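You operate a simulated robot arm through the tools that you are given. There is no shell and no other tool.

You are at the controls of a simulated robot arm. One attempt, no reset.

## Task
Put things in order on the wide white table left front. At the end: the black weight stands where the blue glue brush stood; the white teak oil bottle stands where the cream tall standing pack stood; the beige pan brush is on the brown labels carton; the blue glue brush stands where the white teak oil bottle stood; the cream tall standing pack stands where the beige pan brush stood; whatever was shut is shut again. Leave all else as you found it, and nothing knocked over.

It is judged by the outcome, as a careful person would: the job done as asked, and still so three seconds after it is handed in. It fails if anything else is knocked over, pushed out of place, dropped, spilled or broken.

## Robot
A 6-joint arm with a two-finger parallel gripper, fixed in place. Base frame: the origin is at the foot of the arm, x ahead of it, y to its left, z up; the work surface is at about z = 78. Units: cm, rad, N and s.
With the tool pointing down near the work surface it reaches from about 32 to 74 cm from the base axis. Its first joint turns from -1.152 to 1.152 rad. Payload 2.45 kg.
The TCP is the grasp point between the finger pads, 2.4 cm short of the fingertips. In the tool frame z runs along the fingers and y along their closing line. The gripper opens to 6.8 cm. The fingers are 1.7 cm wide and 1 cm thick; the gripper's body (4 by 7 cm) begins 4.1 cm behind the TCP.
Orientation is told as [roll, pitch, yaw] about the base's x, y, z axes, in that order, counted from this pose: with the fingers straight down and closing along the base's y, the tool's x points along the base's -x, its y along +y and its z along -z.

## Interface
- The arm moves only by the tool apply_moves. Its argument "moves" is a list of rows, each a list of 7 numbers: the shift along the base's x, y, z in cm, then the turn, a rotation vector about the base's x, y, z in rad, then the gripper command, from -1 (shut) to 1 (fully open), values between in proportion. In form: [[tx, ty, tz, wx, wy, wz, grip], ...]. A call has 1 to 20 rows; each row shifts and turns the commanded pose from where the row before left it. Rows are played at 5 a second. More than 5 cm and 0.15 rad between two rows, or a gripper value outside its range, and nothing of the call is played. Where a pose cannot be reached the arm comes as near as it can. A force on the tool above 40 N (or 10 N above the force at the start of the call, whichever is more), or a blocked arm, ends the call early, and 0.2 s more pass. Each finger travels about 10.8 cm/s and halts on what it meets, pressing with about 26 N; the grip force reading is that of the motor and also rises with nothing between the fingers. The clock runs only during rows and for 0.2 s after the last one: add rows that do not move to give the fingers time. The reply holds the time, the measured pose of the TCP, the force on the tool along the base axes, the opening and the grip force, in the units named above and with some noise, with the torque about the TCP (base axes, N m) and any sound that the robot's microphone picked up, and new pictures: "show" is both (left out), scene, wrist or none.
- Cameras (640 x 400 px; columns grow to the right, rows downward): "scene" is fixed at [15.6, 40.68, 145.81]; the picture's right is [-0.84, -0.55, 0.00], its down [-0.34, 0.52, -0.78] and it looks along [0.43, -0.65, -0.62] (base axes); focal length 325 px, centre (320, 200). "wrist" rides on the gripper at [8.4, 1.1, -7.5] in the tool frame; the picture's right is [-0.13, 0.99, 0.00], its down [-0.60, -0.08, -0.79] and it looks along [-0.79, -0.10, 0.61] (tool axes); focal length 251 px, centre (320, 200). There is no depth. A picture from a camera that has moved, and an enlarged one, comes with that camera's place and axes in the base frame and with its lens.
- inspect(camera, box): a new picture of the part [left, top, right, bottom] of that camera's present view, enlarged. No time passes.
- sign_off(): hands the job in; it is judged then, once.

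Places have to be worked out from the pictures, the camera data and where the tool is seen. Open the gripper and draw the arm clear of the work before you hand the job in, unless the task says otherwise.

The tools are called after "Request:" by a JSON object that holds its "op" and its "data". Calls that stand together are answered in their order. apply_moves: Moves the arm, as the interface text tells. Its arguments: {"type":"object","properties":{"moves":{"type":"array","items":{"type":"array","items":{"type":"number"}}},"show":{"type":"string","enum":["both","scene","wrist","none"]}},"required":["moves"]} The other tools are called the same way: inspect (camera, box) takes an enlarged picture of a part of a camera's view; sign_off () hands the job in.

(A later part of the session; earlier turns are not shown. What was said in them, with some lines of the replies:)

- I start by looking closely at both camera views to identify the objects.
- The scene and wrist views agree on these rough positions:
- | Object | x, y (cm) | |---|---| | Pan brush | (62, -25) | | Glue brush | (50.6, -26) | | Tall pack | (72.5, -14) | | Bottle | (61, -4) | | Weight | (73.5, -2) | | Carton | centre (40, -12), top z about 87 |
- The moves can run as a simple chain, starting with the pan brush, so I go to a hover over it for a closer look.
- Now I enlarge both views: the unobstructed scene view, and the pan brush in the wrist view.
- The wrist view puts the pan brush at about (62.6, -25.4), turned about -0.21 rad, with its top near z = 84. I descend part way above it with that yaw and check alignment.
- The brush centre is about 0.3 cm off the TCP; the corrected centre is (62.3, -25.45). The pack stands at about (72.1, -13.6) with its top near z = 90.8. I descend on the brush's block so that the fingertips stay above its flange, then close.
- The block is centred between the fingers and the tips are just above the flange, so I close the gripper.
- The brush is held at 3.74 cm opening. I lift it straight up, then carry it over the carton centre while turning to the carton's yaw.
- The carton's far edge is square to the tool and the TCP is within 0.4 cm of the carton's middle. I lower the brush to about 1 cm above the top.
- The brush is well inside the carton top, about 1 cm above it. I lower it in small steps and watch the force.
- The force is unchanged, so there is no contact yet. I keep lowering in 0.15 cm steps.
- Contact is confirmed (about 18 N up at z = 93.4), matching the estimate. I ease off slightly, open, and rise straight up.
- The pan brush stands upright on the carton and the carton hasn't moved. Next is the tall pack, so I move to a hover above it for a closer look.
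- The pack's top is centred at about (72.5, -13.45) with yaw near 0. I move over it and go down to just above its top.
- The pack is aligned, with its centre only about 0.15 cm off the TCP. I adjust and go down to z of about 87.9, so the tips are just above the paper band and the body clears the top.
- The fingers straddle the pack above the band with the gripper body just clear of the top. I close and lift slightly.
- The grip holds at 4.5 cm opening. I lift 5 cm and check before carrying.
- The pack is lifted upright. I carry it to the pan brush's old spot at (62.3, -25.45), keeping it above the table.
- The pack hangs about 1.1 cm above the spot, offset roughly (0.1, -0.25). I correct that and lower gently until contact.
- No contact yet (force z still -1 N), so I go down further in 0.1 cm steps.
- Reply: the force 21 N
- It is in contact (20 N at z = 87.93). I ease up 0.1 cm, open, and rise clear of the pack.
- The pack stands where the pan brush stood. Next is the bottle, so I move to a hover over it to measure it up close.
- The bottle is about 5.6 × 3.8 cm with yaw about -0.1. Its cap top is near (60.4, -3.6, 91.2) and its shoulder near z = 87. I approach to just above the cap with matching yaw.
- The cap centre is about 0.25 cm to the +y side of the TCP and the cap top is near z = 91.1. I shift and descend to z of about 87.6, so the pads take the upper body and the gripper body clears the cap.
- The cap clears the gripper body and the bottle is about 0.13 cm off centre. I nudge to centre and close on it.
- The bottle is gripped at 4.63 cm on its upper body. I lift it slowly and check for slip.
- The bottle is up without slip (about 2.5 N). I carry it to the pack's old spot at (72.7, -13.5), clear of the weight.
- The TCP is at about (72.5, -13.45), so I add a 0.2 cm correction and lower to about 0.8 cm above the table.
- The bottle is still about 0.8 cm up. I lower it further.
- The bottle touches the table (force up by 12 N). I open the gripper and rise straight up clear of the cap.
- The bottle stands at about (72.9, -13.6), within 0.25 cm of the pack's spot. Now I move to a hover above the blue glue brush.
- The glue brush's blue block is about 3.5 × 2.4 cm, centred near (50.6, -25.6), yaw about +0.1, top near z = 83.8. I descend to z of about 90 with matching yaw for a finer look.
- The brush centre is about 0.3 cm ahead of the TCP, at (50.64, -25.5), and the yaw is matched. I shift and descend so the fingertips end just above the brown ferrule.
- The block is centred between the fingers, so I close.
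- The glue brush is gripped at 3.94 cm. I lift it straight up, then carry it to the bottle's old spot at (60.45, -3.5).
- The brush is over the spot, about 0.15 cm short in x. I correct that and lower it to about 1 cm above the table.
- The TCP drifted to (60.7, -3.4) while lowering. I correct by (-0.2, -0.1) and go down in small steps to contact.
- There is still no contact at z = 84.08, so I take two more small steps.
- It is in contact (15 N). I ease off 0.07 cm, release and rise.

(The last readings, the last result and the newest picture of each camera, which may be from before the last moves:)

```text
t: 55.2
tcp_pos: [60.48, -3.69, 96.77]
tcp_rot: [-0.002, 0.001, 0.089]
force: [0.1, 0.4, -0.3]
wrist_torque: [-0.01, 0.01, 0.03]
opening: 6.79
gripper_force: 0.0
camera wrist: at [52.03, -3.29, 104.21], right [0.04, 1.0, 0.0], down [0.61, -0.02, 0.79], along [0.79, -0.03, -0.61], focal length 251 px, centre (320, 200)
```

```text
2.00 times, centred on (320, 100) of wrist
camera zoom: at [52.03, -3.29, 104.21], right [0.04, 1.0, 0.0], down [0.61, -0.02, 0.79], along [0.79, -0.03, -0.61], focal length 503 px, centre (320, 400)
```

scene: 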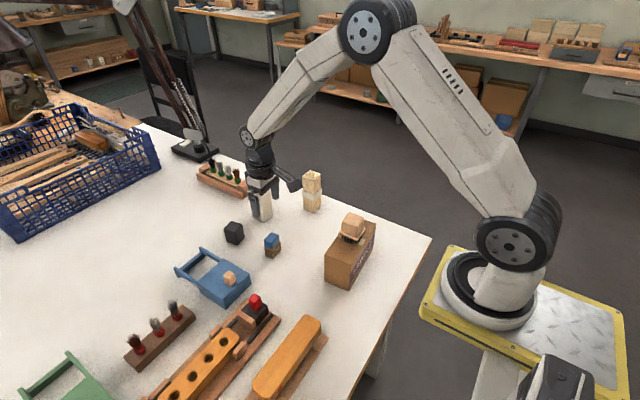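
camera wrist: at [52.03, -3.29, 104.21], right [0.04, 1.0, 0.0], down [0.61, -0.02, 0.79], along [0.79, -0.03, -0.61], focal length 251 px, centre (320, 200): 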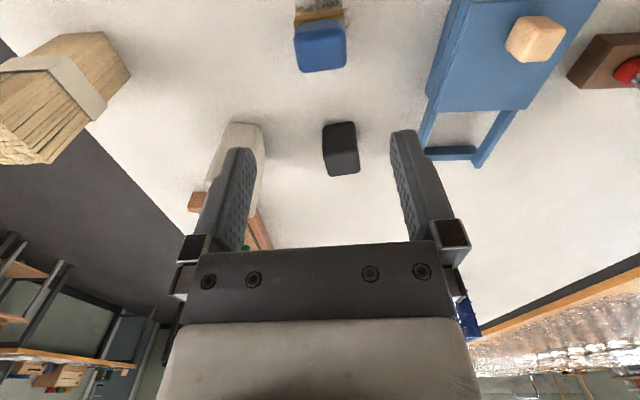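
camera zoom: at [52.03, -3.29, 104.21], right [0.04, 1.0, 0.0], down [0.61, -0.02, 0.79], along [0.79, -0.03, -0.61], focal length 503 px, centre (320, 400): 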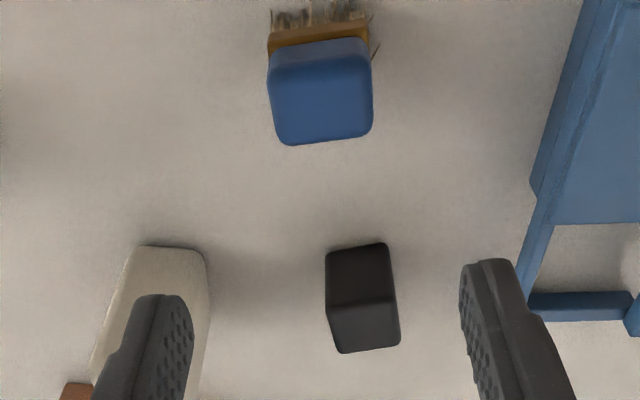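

The glue brush stands upright on the bottle's spot. The weight is at about (72.5, -1.5), turned about +0.15 rad, so I move over it for a closer look.

Request:
{"op": "apply_moves", "data": {"moves": [[3.6, 0.6, 0, 0, 0, 0.02, 1], [3.6, 0.6, 0, 0, 0, 0.02, 1], [3.6, 0.6, 0, 0, 0, 0.02, 1], [0, 0, -1.5, 0, 0, 0, 1], [0, 0, -2, 0, 0, 0, 1], [0, 0, 0, 0, 0, 0, 1], [0, 0, 0, 0, 0, 0, 1]], "show": "both"}}

Request:
{"op": "inspect", "data": {"camera": "wrist", "box": [200, 0, 440, 150]}}

Request:
{"op": "inspect", "data": {"camera": "scene", "box": [200, 170, 300, 250]}}

```text
t: 56.8
tcp_pos: [71.07, -1.73, 93.03]
tcp_rot: [0.001, 0.0, 0.152]
force: [-0.2, -0.3, -0.2]
wrist_torque: [0.0, 0.01, 0.01]
opening: 6.8
gripper_force: 0.0
camera wrist: at [62.68, -1.9, 100.55], right [-0.02, 1.0, 0.0], down [0.61, 0.01, 0.79], along [0.79, 0.02, -0.61], focal length 251 px, centre (320, 200)
```

scene: 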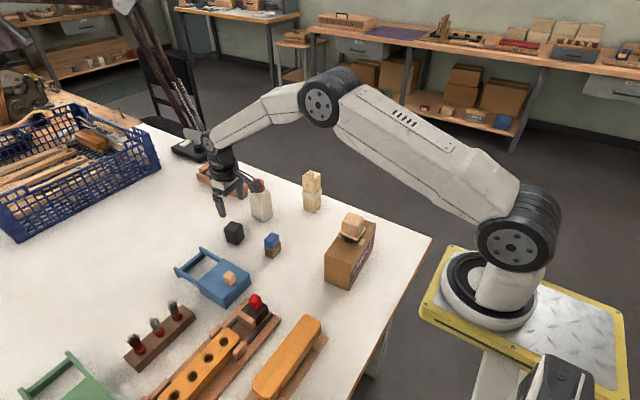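
wrist: 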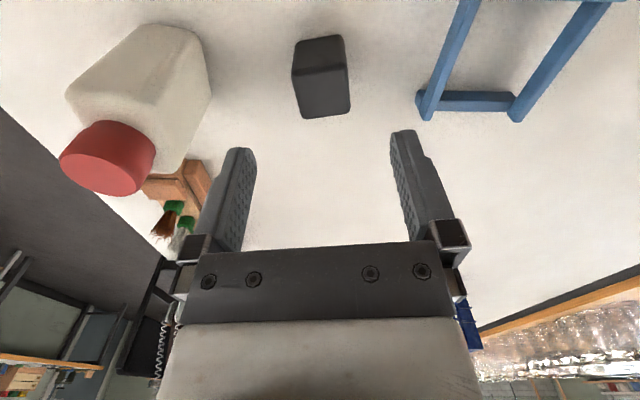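

```text
2.67 times, centred on (320, 75) of wrist
camera zoom: at [62.68, -1.9, 100.55], right [-0.02, 1.0, 0.0], down [0.61, 0.01, 0.79], along [0.79, 0.02, -0.61], focal length 670 px, centre (320, 533)
```

zoom: 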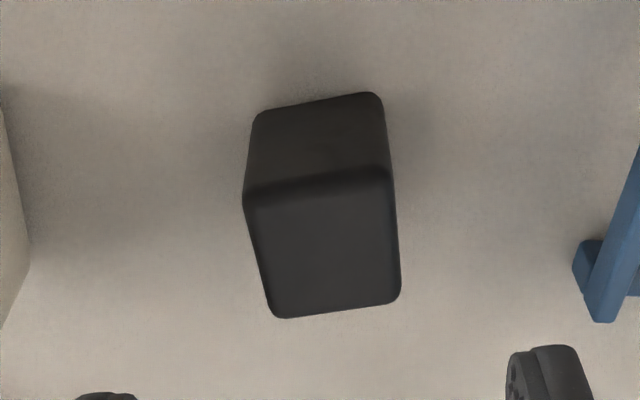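

```text
5.00 times, centred on (250, 210) of scene
camera zoom: at [15.6, 40.68, 145.81], right [-0.84, -0.55, 0.0], down [-0.34, 0.52, -0.78], along [0.43, -0.65, -0.62], focal length 1626 px, centre (670, 150)
```

zoom: 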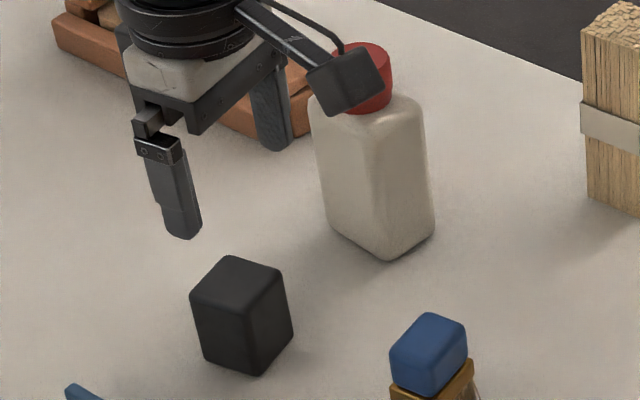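

The weight is at (72.4, -1.5), about 3.7 cm wide, top near z = 83.5, and aligned with the tool. I shift 1.27 cm forward and descend part way, then verify.

Request:
{"op": "apply_moves", "data": {"moves": [[1.25, 0.22, -1.5, 0, 0, 0, 1], [0, 0, -2.5, 0, 0, 0, 1], [0, 0, -1.5, 0, 0, 0, 1], [0, 0, 0, 0, 0, 0, 1], [0, 0, 0, 0, 0, 0, 1]], "show": "both"}}

Request:
{"op": "inspect", "data": {"camera": "wrist", "box": [200, 0, 440, 200]}}

Request:
{"op": "inspect", "data": {"camera": "scene", "box": [200, 170, 300, 250]}}

```text
t: 58.0
tcp_pos: [72.39, -1.4, 87.7]
tcp_rot: [0.0, 0.001, 0.149]
force: [0.3, -0.6, -0.6]
wrist_torque: [0.03, 0.0, -0.01]
opening: 6.81
gripper_force: 0.0
camera wrist: at [64.0, -1.72, 95.2], right [-0.02, 1.0, 0.0], down [0.61, 0.01, 0.79], along [0.79, 0.02, -0.61], focal length 251 px, centre (320, 200)
```

scene: 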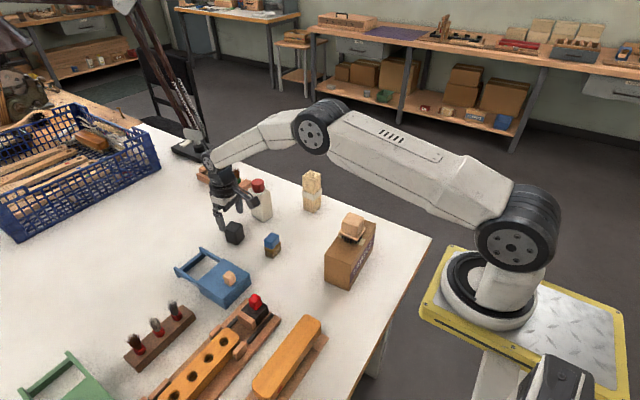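
wrist: 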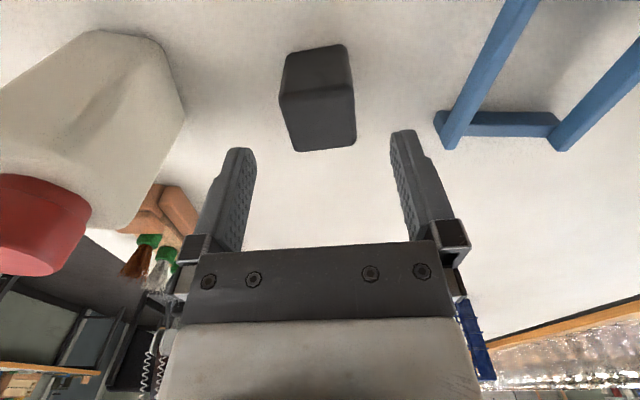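

```text
2.00 times, centred on (320, 100) of wrist
camera zoom: at [64.0, -1.72, 95.2], right [-0.02, 1.0, 0.0], down [0.61, 0.01, 0.79], along [0.79, 0.02, -0.61], focal length 503 px, centre (320, 400)
```

zoom: 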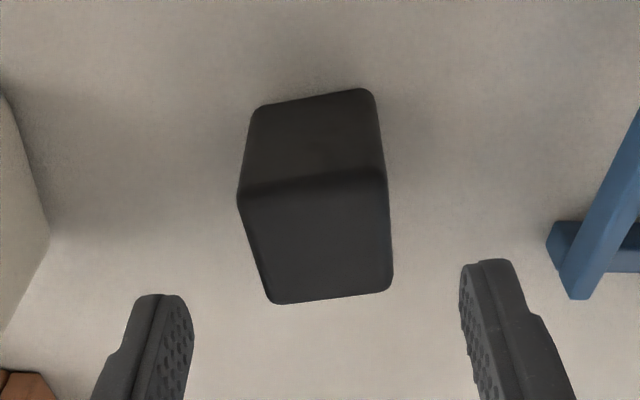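

```text
5.00 times, centred on (250, 210) of scene
camera zoom: at [15.6, 40.68, 145.81], right [-0.84, -0.55, 0.0], down [-0.34, 0.52, -0.78], along [0.43, -0.65, -0.62], focal length 1626 px, centre (670, 150)
```

zoom: 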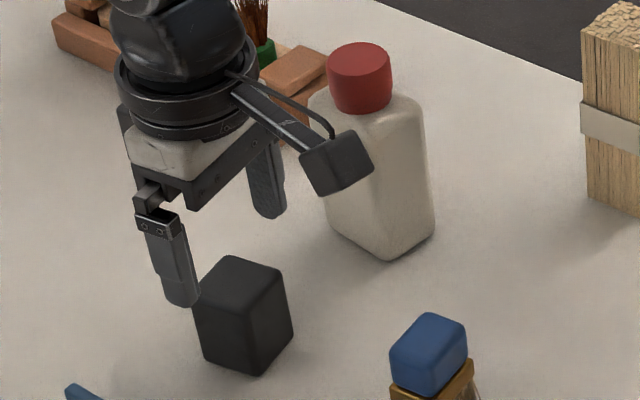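

The weight is centred under the tool. I descend to z of about 81.5; the camera bracket stays well above the glue brush.

Request:
{"op": "apply_moves", "data": {"moves": [[-0.1, 0.02, -2, 0, 0, 0, 1], [0, 0, -2, 0, 0, 0, 1], [0, 0, -1.4, 0, 0, 0, 1], [0, 0, -0.8, 0, 0, 0, 1], [0, 0, 0, 0, 0, 0, 1], [0, 0, 0, 0, 0, 0, 1]], "show": "both"}}

Request:
{"op": "inspect", "data": {"camera": "wrist", "box": [200, 50, 440, 250]}}

Request:
{"op": "inspect", "data": {"camera": "scene", "box": [200, 170, 300, 250]}}

```text
t: 59.4
tcp_pos: [72.24, -1.36, 81.45]
tcp_rot: [0.0, 0.001, 0.15]
force: [0.0, 0.0, 0.2]
wrist_torque: [0.01, -0.03, -0.04]
opening: 6.79
gripper_force: 0.1
camera wrist: at [63.78, -1.68, 88.9], right [-0.02, 1.0, 0.0], down [0.61, 0.01, 0.79], along [0.79, 0.02, -0.61], focal length 251 px, centre (320, 200)
```

scene: 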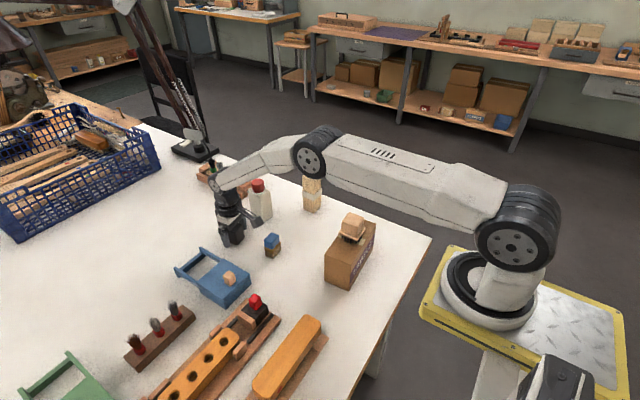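
wrist: 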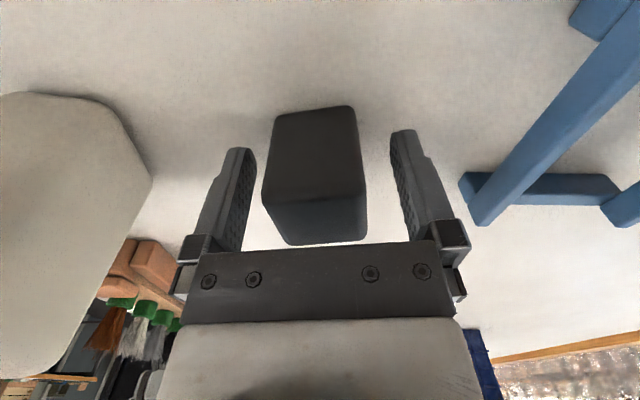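

```text
2.00 times, centred on (320, 150) of wrist
camera zoom: at [63.78, -1.68, 88.9], right [-0.02, 1.0, 0.0], down [0.61, 0.01, 0.79], along [0.79, 0.02, -0.61], focal length 503 px, centre (320, 300)
```

zoom: 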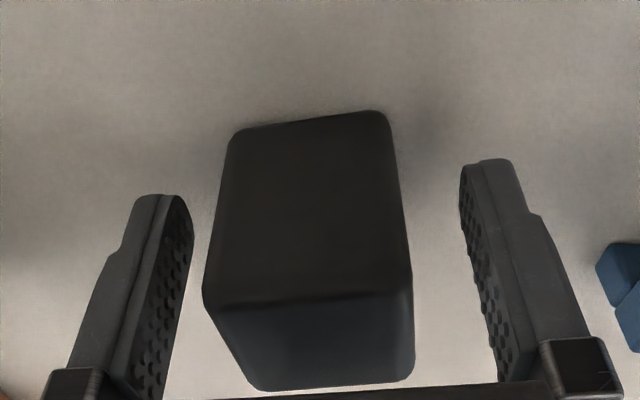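

```text
5.00 times, centred on (250, 210) of scene
camera zoom: at [15.6, 40.68, 145.81], right [-0.84, -0.55, 0.0], down [-0.34, 0.52, -0.78], along [0.43, -0.65, -0.62], focal length 1626 px, centre (670, 150)
```

zoom: 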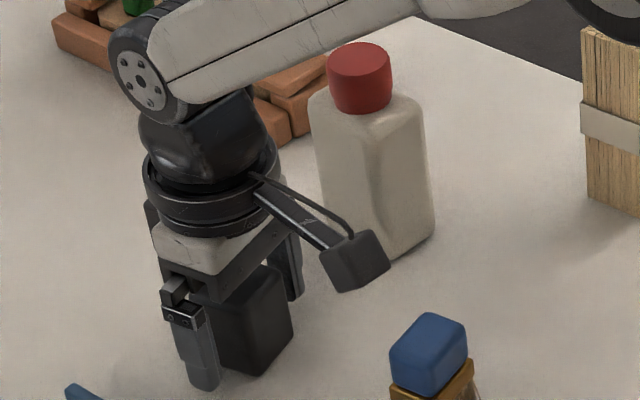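

The fingers straddle the weight and its top (about 83.7) is below the gripper body. I close.

Request:
{"op": "apply_moves", "data": {"moves": [[0, 0, 0, 0, 0, 0, -1], [0, 0, 0, 0, 0, 0, -1], [0, 0, 0, 0, 0, 0, -1], [0, 0, 0.5, 0, 0, 0, -1], [0, 0, 0.5, 0, 0, 0, -1], [0, 0, 1, 0, 0, 0, -1], [0, 0, 0, 0, 0, 0, -1]], "show": "both"}}

```text
t: 61.0
tcp_pos: [72.33, -1.65, 83.49]
tcp_rot: [0.001, 0.001, 0.149]
force: [0.4, -0.6, -5.9]
wrist_torque: [-0.01, 0.04, 0.0]
opening: 3.98
gripper_force: 25.4
camera wrist: at [63.95, -1.75, 90.85], right [-0.02, 1.0, 0.0], down [0.61, 0.01, 0.79], along [0.79, 0.02, -0.61], focal length 251 px, centre (320, 200)
```

scene: 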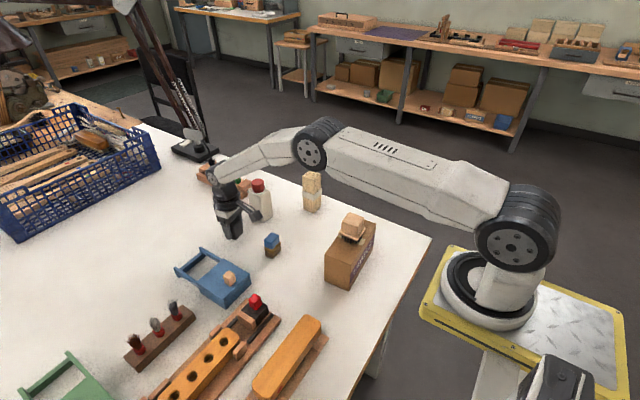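
wrist: 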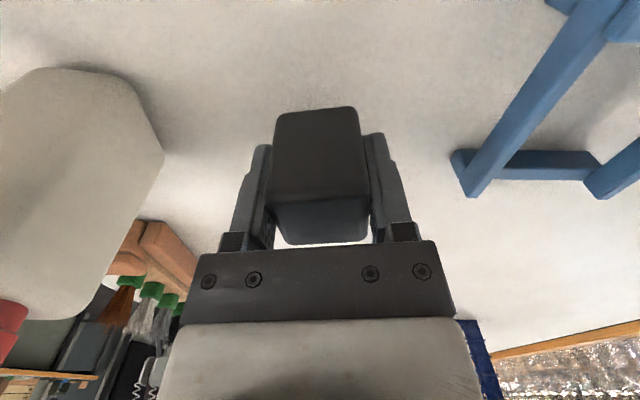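

The weight is held (about 6 N). I lift it to z of about 100, carry it over everything to the glue brush's old spot at (50.64, -25.5), and hold there.

Request:
{"op": "apply_moves", "data": {"moves": [[0, 0, 3, 0, 0, 0, -1], [0, 0, 4, 0, 0, 0, -1], [0, 0, 4, 0, 0, 0, -1], [0, 0, 4, 0, 0, 0, -1], [0, 0, 1.5, 0, 0, 0, -1], [-2.0, -2.2, 0, 0, 0, 0, -1], [-2.75, -3.02, 0, 0, 0, 0, -1], [-2.75, -3.02, 0, 0, 0, 0, -1], [-2.75, -3.02, 0, 0, 0, 0, -1], [-2.75, -3.02, 0, 0, 0, 0, -1], [-2.75, -3.02, 0, 0, 0, 0, -1], [-2.75, -3.02, 0, 0, 0, 0, -1], [-2.0, -2.2, 0, 0, 0, 0, -1], [-1.2, -1.4, 0, 0, 0, 0, -1], [0, 0, 0, 0, 0, 0, -1], [0, 0, 0, 0, 0, 0, -1]], "show": "both"}}

```text
t: 64.4
tcp_pos: [50.44, -25.79, 99.82]
tcp_rot: [0.0, 0.001, 0.151]
force: [0.8, 0.5, -6.4]
wrist_torque: [-0.01, 0.05, -0.02]
opening: 3.98
gripper_force: 25.5
camera wrist: at [42.07, -25.94, 107.37], right [-0.02, 1.0, 0.0], down [0.61, 0.01, 0.79], along [0.79, 0.02, -0.61], focal length 251 px, centre (320, 200)
```

scene: 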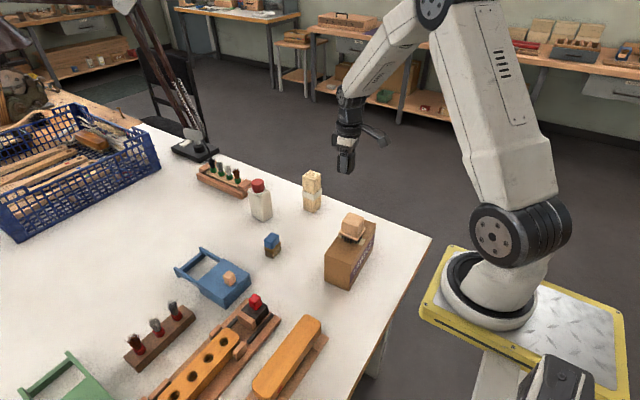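
wrist: 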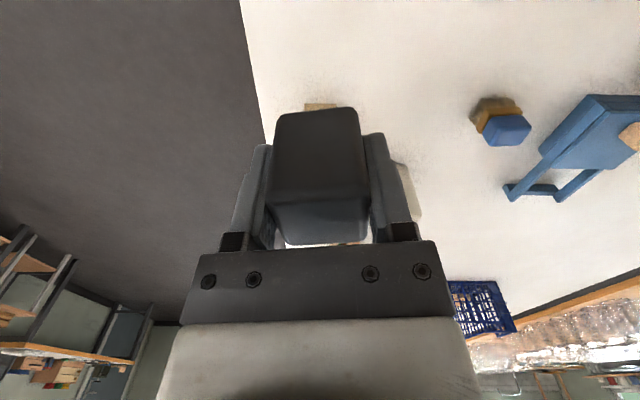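

The weight is above the spot. I shift slightly in y and lower to about 1 cm above the table.

Request:
{"op": "apply_moves", "data": {"moves": [[0, 0.2, -3, 0, 0, 0, -1], [0, 0, -4, 0, 0, 0, -1], [0, 0, -4, 0, 0, 0, -1], [0, 0, -3.5, 0, 0, 0, -1], [0, 0, -1.8, 0, 0, 0, -1], [0, 0, -0.9, 0, 0, 0, -1], [0, 0, 0, 0, 0, 0, -1], [0, 0, 0, 0, 0, 0, -1]], "show": "both"}}

Request:
{"op": "inspect", "data": {"camera": "scene", "box": [300, 160, 400, 240]}}

```text
t: 66.2
tcp_pos: [50.94, -25.25, 82.66]
tcp_rot: [-0.001, 0.001, 0.151]
force: [0.5, 0.1, -6.4]
wrist_torque: [0.01, 0.01, 0.02]
opening: 3.98
gripper_force: 25.6
camera wrist: at [42.5, -25.37, 90.09], right [-0.02, 1.0, 0.0], down [0.61, 0.01, 0.79], along [0.79, 0.02, -0.61], focal length 251 px, centre (320, 200)
```

scene: 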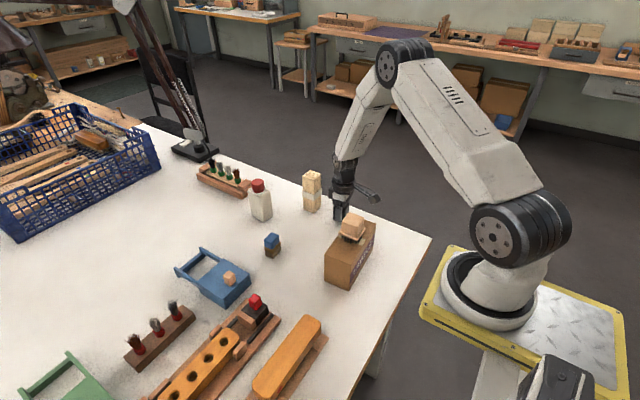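
wrist: 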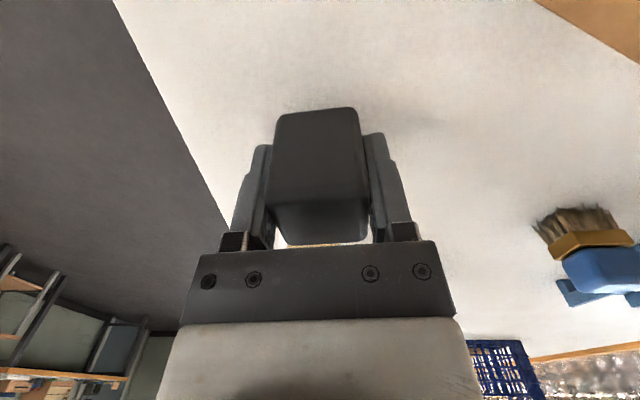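

```text
5.00 times, centred on (350, 200) of scene
camera zoom: at [15.61, 40.67, 145.81], right [-0.84, -0.55, 0.0], down [-0.34, 0.52, -0.78], along [0.43, -0.65, -0.62], focal length 1626 px, centre (170, 200)
```

zoom: 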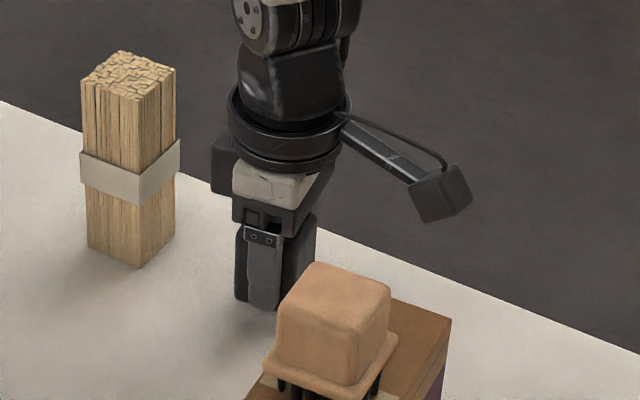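

The TCP is at (50.97, -25.2), so I correct by (-0.27, -0.27) and lower in small steps towards the expected contact at z of about 81.45.

Request:
{"op": "apply_moves", "data": {"moves": [[-0.27, -0.27, -0.3, 0, 0, 0, -1], [0, 0, -0.3, 0, 0, 0, -1], [0, 0, -0.2, 0, 0, 0, -1], [0, 0, -0.15, 0, 0, 0, -1], [0, 0, 0, 0, 0, 0, -1]], "show": "none"}}

```text
t: 67.4
tcp_pos: [50.43, -25.5, 81.78]
tcp_rot: [0.0, 0.001, 0.15]
force: [-0.8, -1.0, -6.9]
wrist_torque: [0.03, 0.04, 0.0]
opening: 4.0
gripper_force: 25.9
```

Request:
{"op": "apply_moves", "data": {"moves": [[0.1, 0, -0.1, 0, 0, 0, -1], [0, 0, -0.1, 0, 0, 0, -1], [0, 0, 0, 0, 0, 0, -1]], "show": "none"}}

```text
t: 68.2
tcp_pos: [50.51, -25.36, 81.56]
tcp_rot: [-0.001, -0.001, 0.149]
force: [-0.1, 0.2, -6.0]
wrist_torque: [0.0, 0.06, 0.04]
opening: 4.02
gripper_force: 25.9
```

Still free at z = 81.56, so I continue with fine steps.

Request:
{"op": "apply_moves", "data": {"moves": [[0, 0, -0.07, 0, 0, 0, -1], [0, 0, -0.07, 0, 0, 0, -1], [0, 0, 0, 0, 0, 0, -1]], "show": "none"}}

```text
t: 69.0
tcp_pos: [50.54, -25.53, 81.46]
tcp_rot: [0.0, -0.001, 0.149]
force: [-2.2, 5.8, 9.4]
wrist_torque: [0.24, 0.34, -0.1]
opening: 4.0
gripper_force: 25.9
```

It is in contact (force rose by 16 N). I ease off slightly, open and rise straight up.

Request:
{"op": "apply_moves", "data": {"moves": [[0, 0, 0.06, 0, 0, 0, -1], [0, 0, 0, 0, 0, 0, 0.2], [0, 0, 0, 0, 0, 0, 1], [0, 0, 0, 0, 0, 0, 1], [0, 0, 2, 0, 0, 0, 1], [0, 0, 4, 0, 0, 0, 1], [0, 0, 4, 0, 0, 0, 1], [0, 0, 4, 0, 0, 0, 1], [0, 0, 4, 0, 0, 0, 1], [0, 0, 0, 0, 0, 0, 1]], "show": "both"}}

Request:
{"op": "inspect", "data": {"camera": "scene", "box": [300, 160, 400, 240]}}

Request:
{"op": "inspect", "data": {"camera": "wrist", "box": [200, 0, 440, 150]}}

```text
t: 71.2
tcp_pos: [50.37, -25.66, 99.66]
tcp_rot: [0.0, 0.001, 0.151]
force: [0.3, 0.4, 0.5]
wrist_torque: [0.02, 0.02, 0.01]
opening: 6.8
gripper_force: 0.0
camera wrist: at [41.88, -25.84, 107.17], right [-0.02, 1.0, 0.0], down [0.61, 0.01, 0.79], along [0.79, 0.02, -0.61], focal length 251 px, centre (320, 200)
```

scene: 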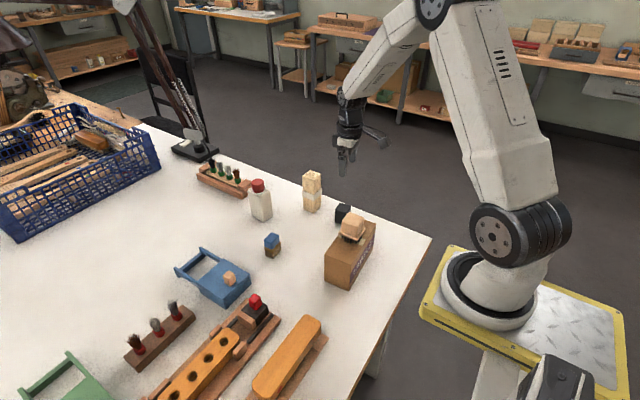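
wrist: 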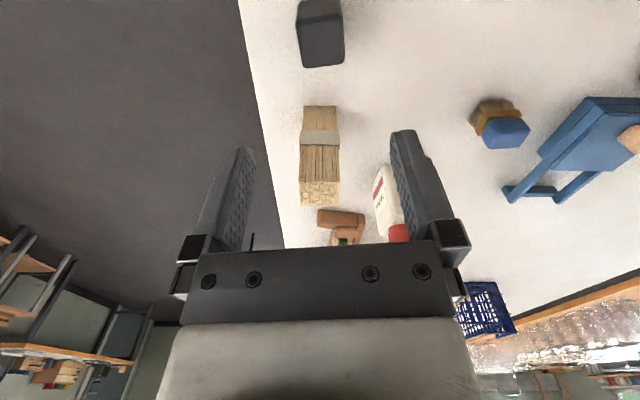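

```text
5.00 times, centred on (350, 200) of scene
camera zoom: at [15.6, 40.68, 145.81], right [-0.84, -0.55, 0.0], down [-0.34, 0.52, -0.78], along [0.43, -0.65, -0.62], focal length 1626 px, centre (170, 200)
```

zoom: 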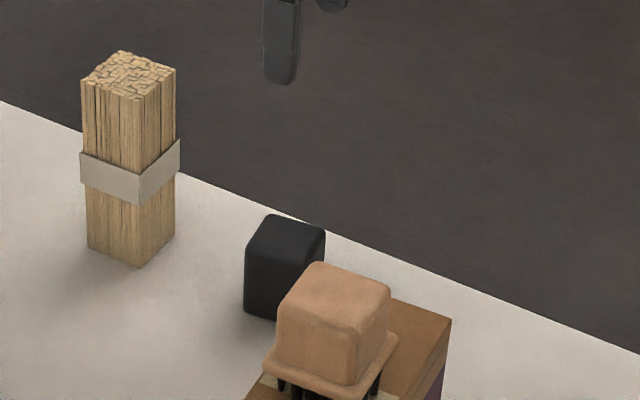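

```text
2.67 times, centred on (320, 75) of wrist
camera zoom: at [41.88, -25.84, 107.17], right [-0.02, 1.0, 0.0], down [0.61, 0.01, 0.79], along [0.79, 0.02, -0.61], focal length 670 px, centre (320, 533)
```

zoom: 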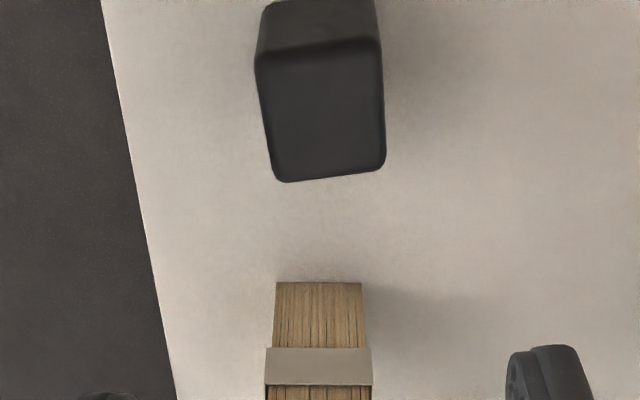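

The weight stands at (50.6, -25.5), right on the glue brush's spot. All five moves are done, so I raise the arm and draw it back to its start area, clear of everything.

Request:
{"op": "apply_moves", "data": {"moves": [[0, 0, 4, 0, 0, 0, 1], [0, 0, 4, 0, 0, 0, 1], [0, 0, 3, 0, 0, 0, 1], [-1.2, 3.7, 0, 0, 0, -0.02, 1], [-1.2, 3.7, 0, 0, 0, -0.02, 1], [-1.2, 3.7, 0, 0, 0, -0.02, 1], [-1.2, 3.7, 0, 0, 0, -0.02, 1], [-1.2, 3.7, 0, 0, 0, -0.02, 1], [-1.2, 3.7, 0, 0, 0, -0.02, 1], [-1.2, 3.7, 0, 0, 0, -0.03, 1], [0, 0, 0, 0, 0, 0, 1], [0, 0, 0, 0, 0, 0, 1]], "show": "both"}}

Request:
{"op": "inspect", "data": {"camera": "scene", "box": [170, 150, 410, 300]}}

Request:
{"op": "inspect", "data": {"camera": "wrist", "box": [100, 0, 420, 200]}}

Request:
{"op": "inspect", "data": {"camera": "scene", "box": [0, 240, 400, 400]}}

```text
t: 73.8
tcp_pos: [41.93, 0.63, 110.35]
tcp_rot: [0.001, 0.0, -0.002]
force: [0.0, 0.5, -0.5]
wrist_torque: [0.0, 0.01, 0.02]
opening: 6.77
gripper_force: 0.0
camera wrist: at [33.58, 1.62, 117.79], right [0.13, 0.99, 0.0], down [0.6, -0.08, 0.79], along [0.79, -0.1, -0.61], focal length 251 px, centre (320, 200)
```

scene: 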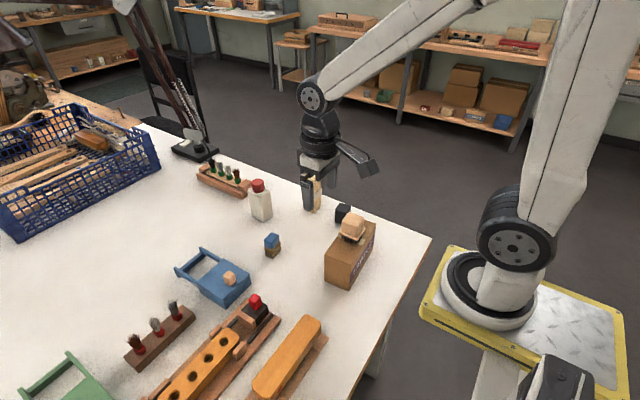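
wrist: 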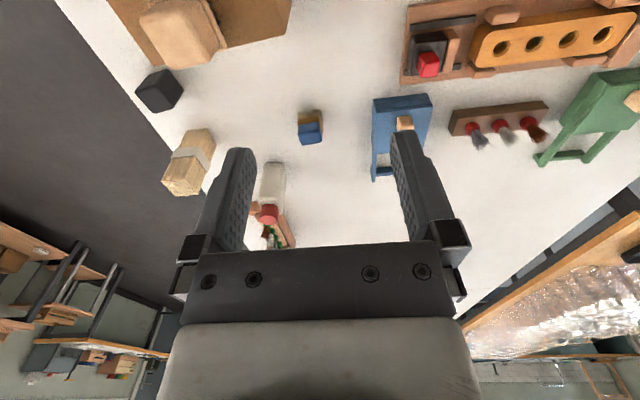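

```text
2.67 times, centred on (290, 225) of scene
camera zoom: at [15.6, 40.68, 145.81], right [-0.84, -0.55, 0.0], down [-0.34, 0.52, -0.78], along [0.43, -0.65, -0.62], focal length 867 px, centre (400, 133)
```

zoom: 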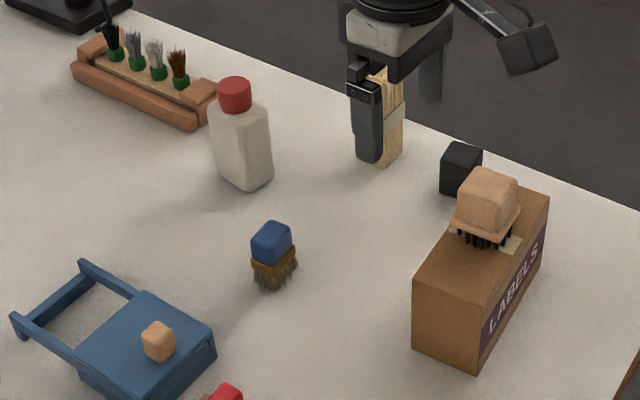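

```text
2.00 times, centred on (260, 100) of wrist
camera zoom: at [33.58, 1.62, 117.79], right [0.13, 0.99, 0.0], down [0.6, -0.08, 0.79], along [0.79, -0.1, -0.61], focal length 503 px, centre (440, 400)
```

zoom: 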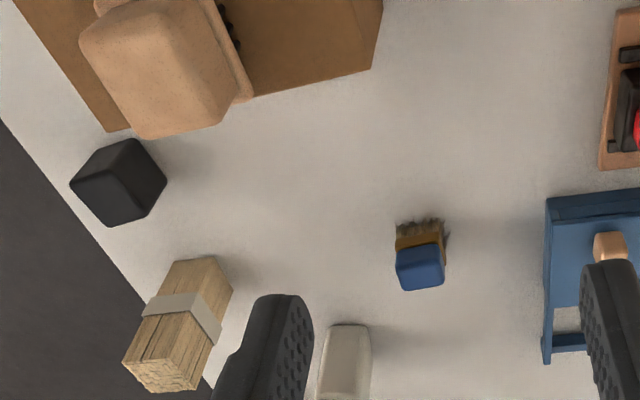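

```text
1.60 times, centred on (200, 320) of scene
camera zoom: at [15.6, 40.68, 145.81], right [-0.84, -0.55, 0.0], down [-0.34, 0.52, -0.78], along [0.43, -0.65, -0.62], focal length 520 px, centre (512, 8)
```

zoom: 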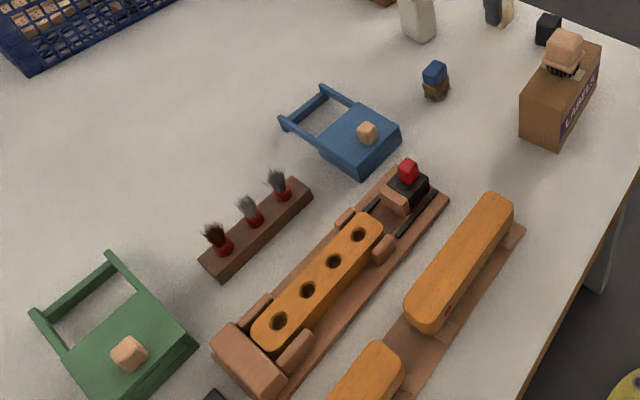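

All five objects stand upright at their targets, the pan brush rests on the carton, and the rest of the table looks as it did at the start. The gripper is open and the arm is clear, so I hand the job in.

Request:
{"op": "sign_off", "data": {}}

```text
The job is handed in.
```

All five items are in their new places and standing upright. I've handed the job in.

| Item | Now stands | Offset from the old spot |
|---|---|---|
| Beige pan brush | on the brown labels carton, near the middle of the top | – |
| Cream tall standing pack | where the pan brush stood | within about 0.3 cm |
| White teak oil bottle | where the tall pack stood | within about 0.3 cm |
| Blue glue brush | where the oil bottle stood | within about 0.3 cm |
| Black weight | where the glue brush stood | within about 0.3 cm |

These offsets are read from the cameras, so they are estimates. I opened nothing along the way, so there was nothing to shut again. In the last pictures the carton and the other things in view looked as they did at the start. The gripper is open, and the arm is drawn back to where it began.
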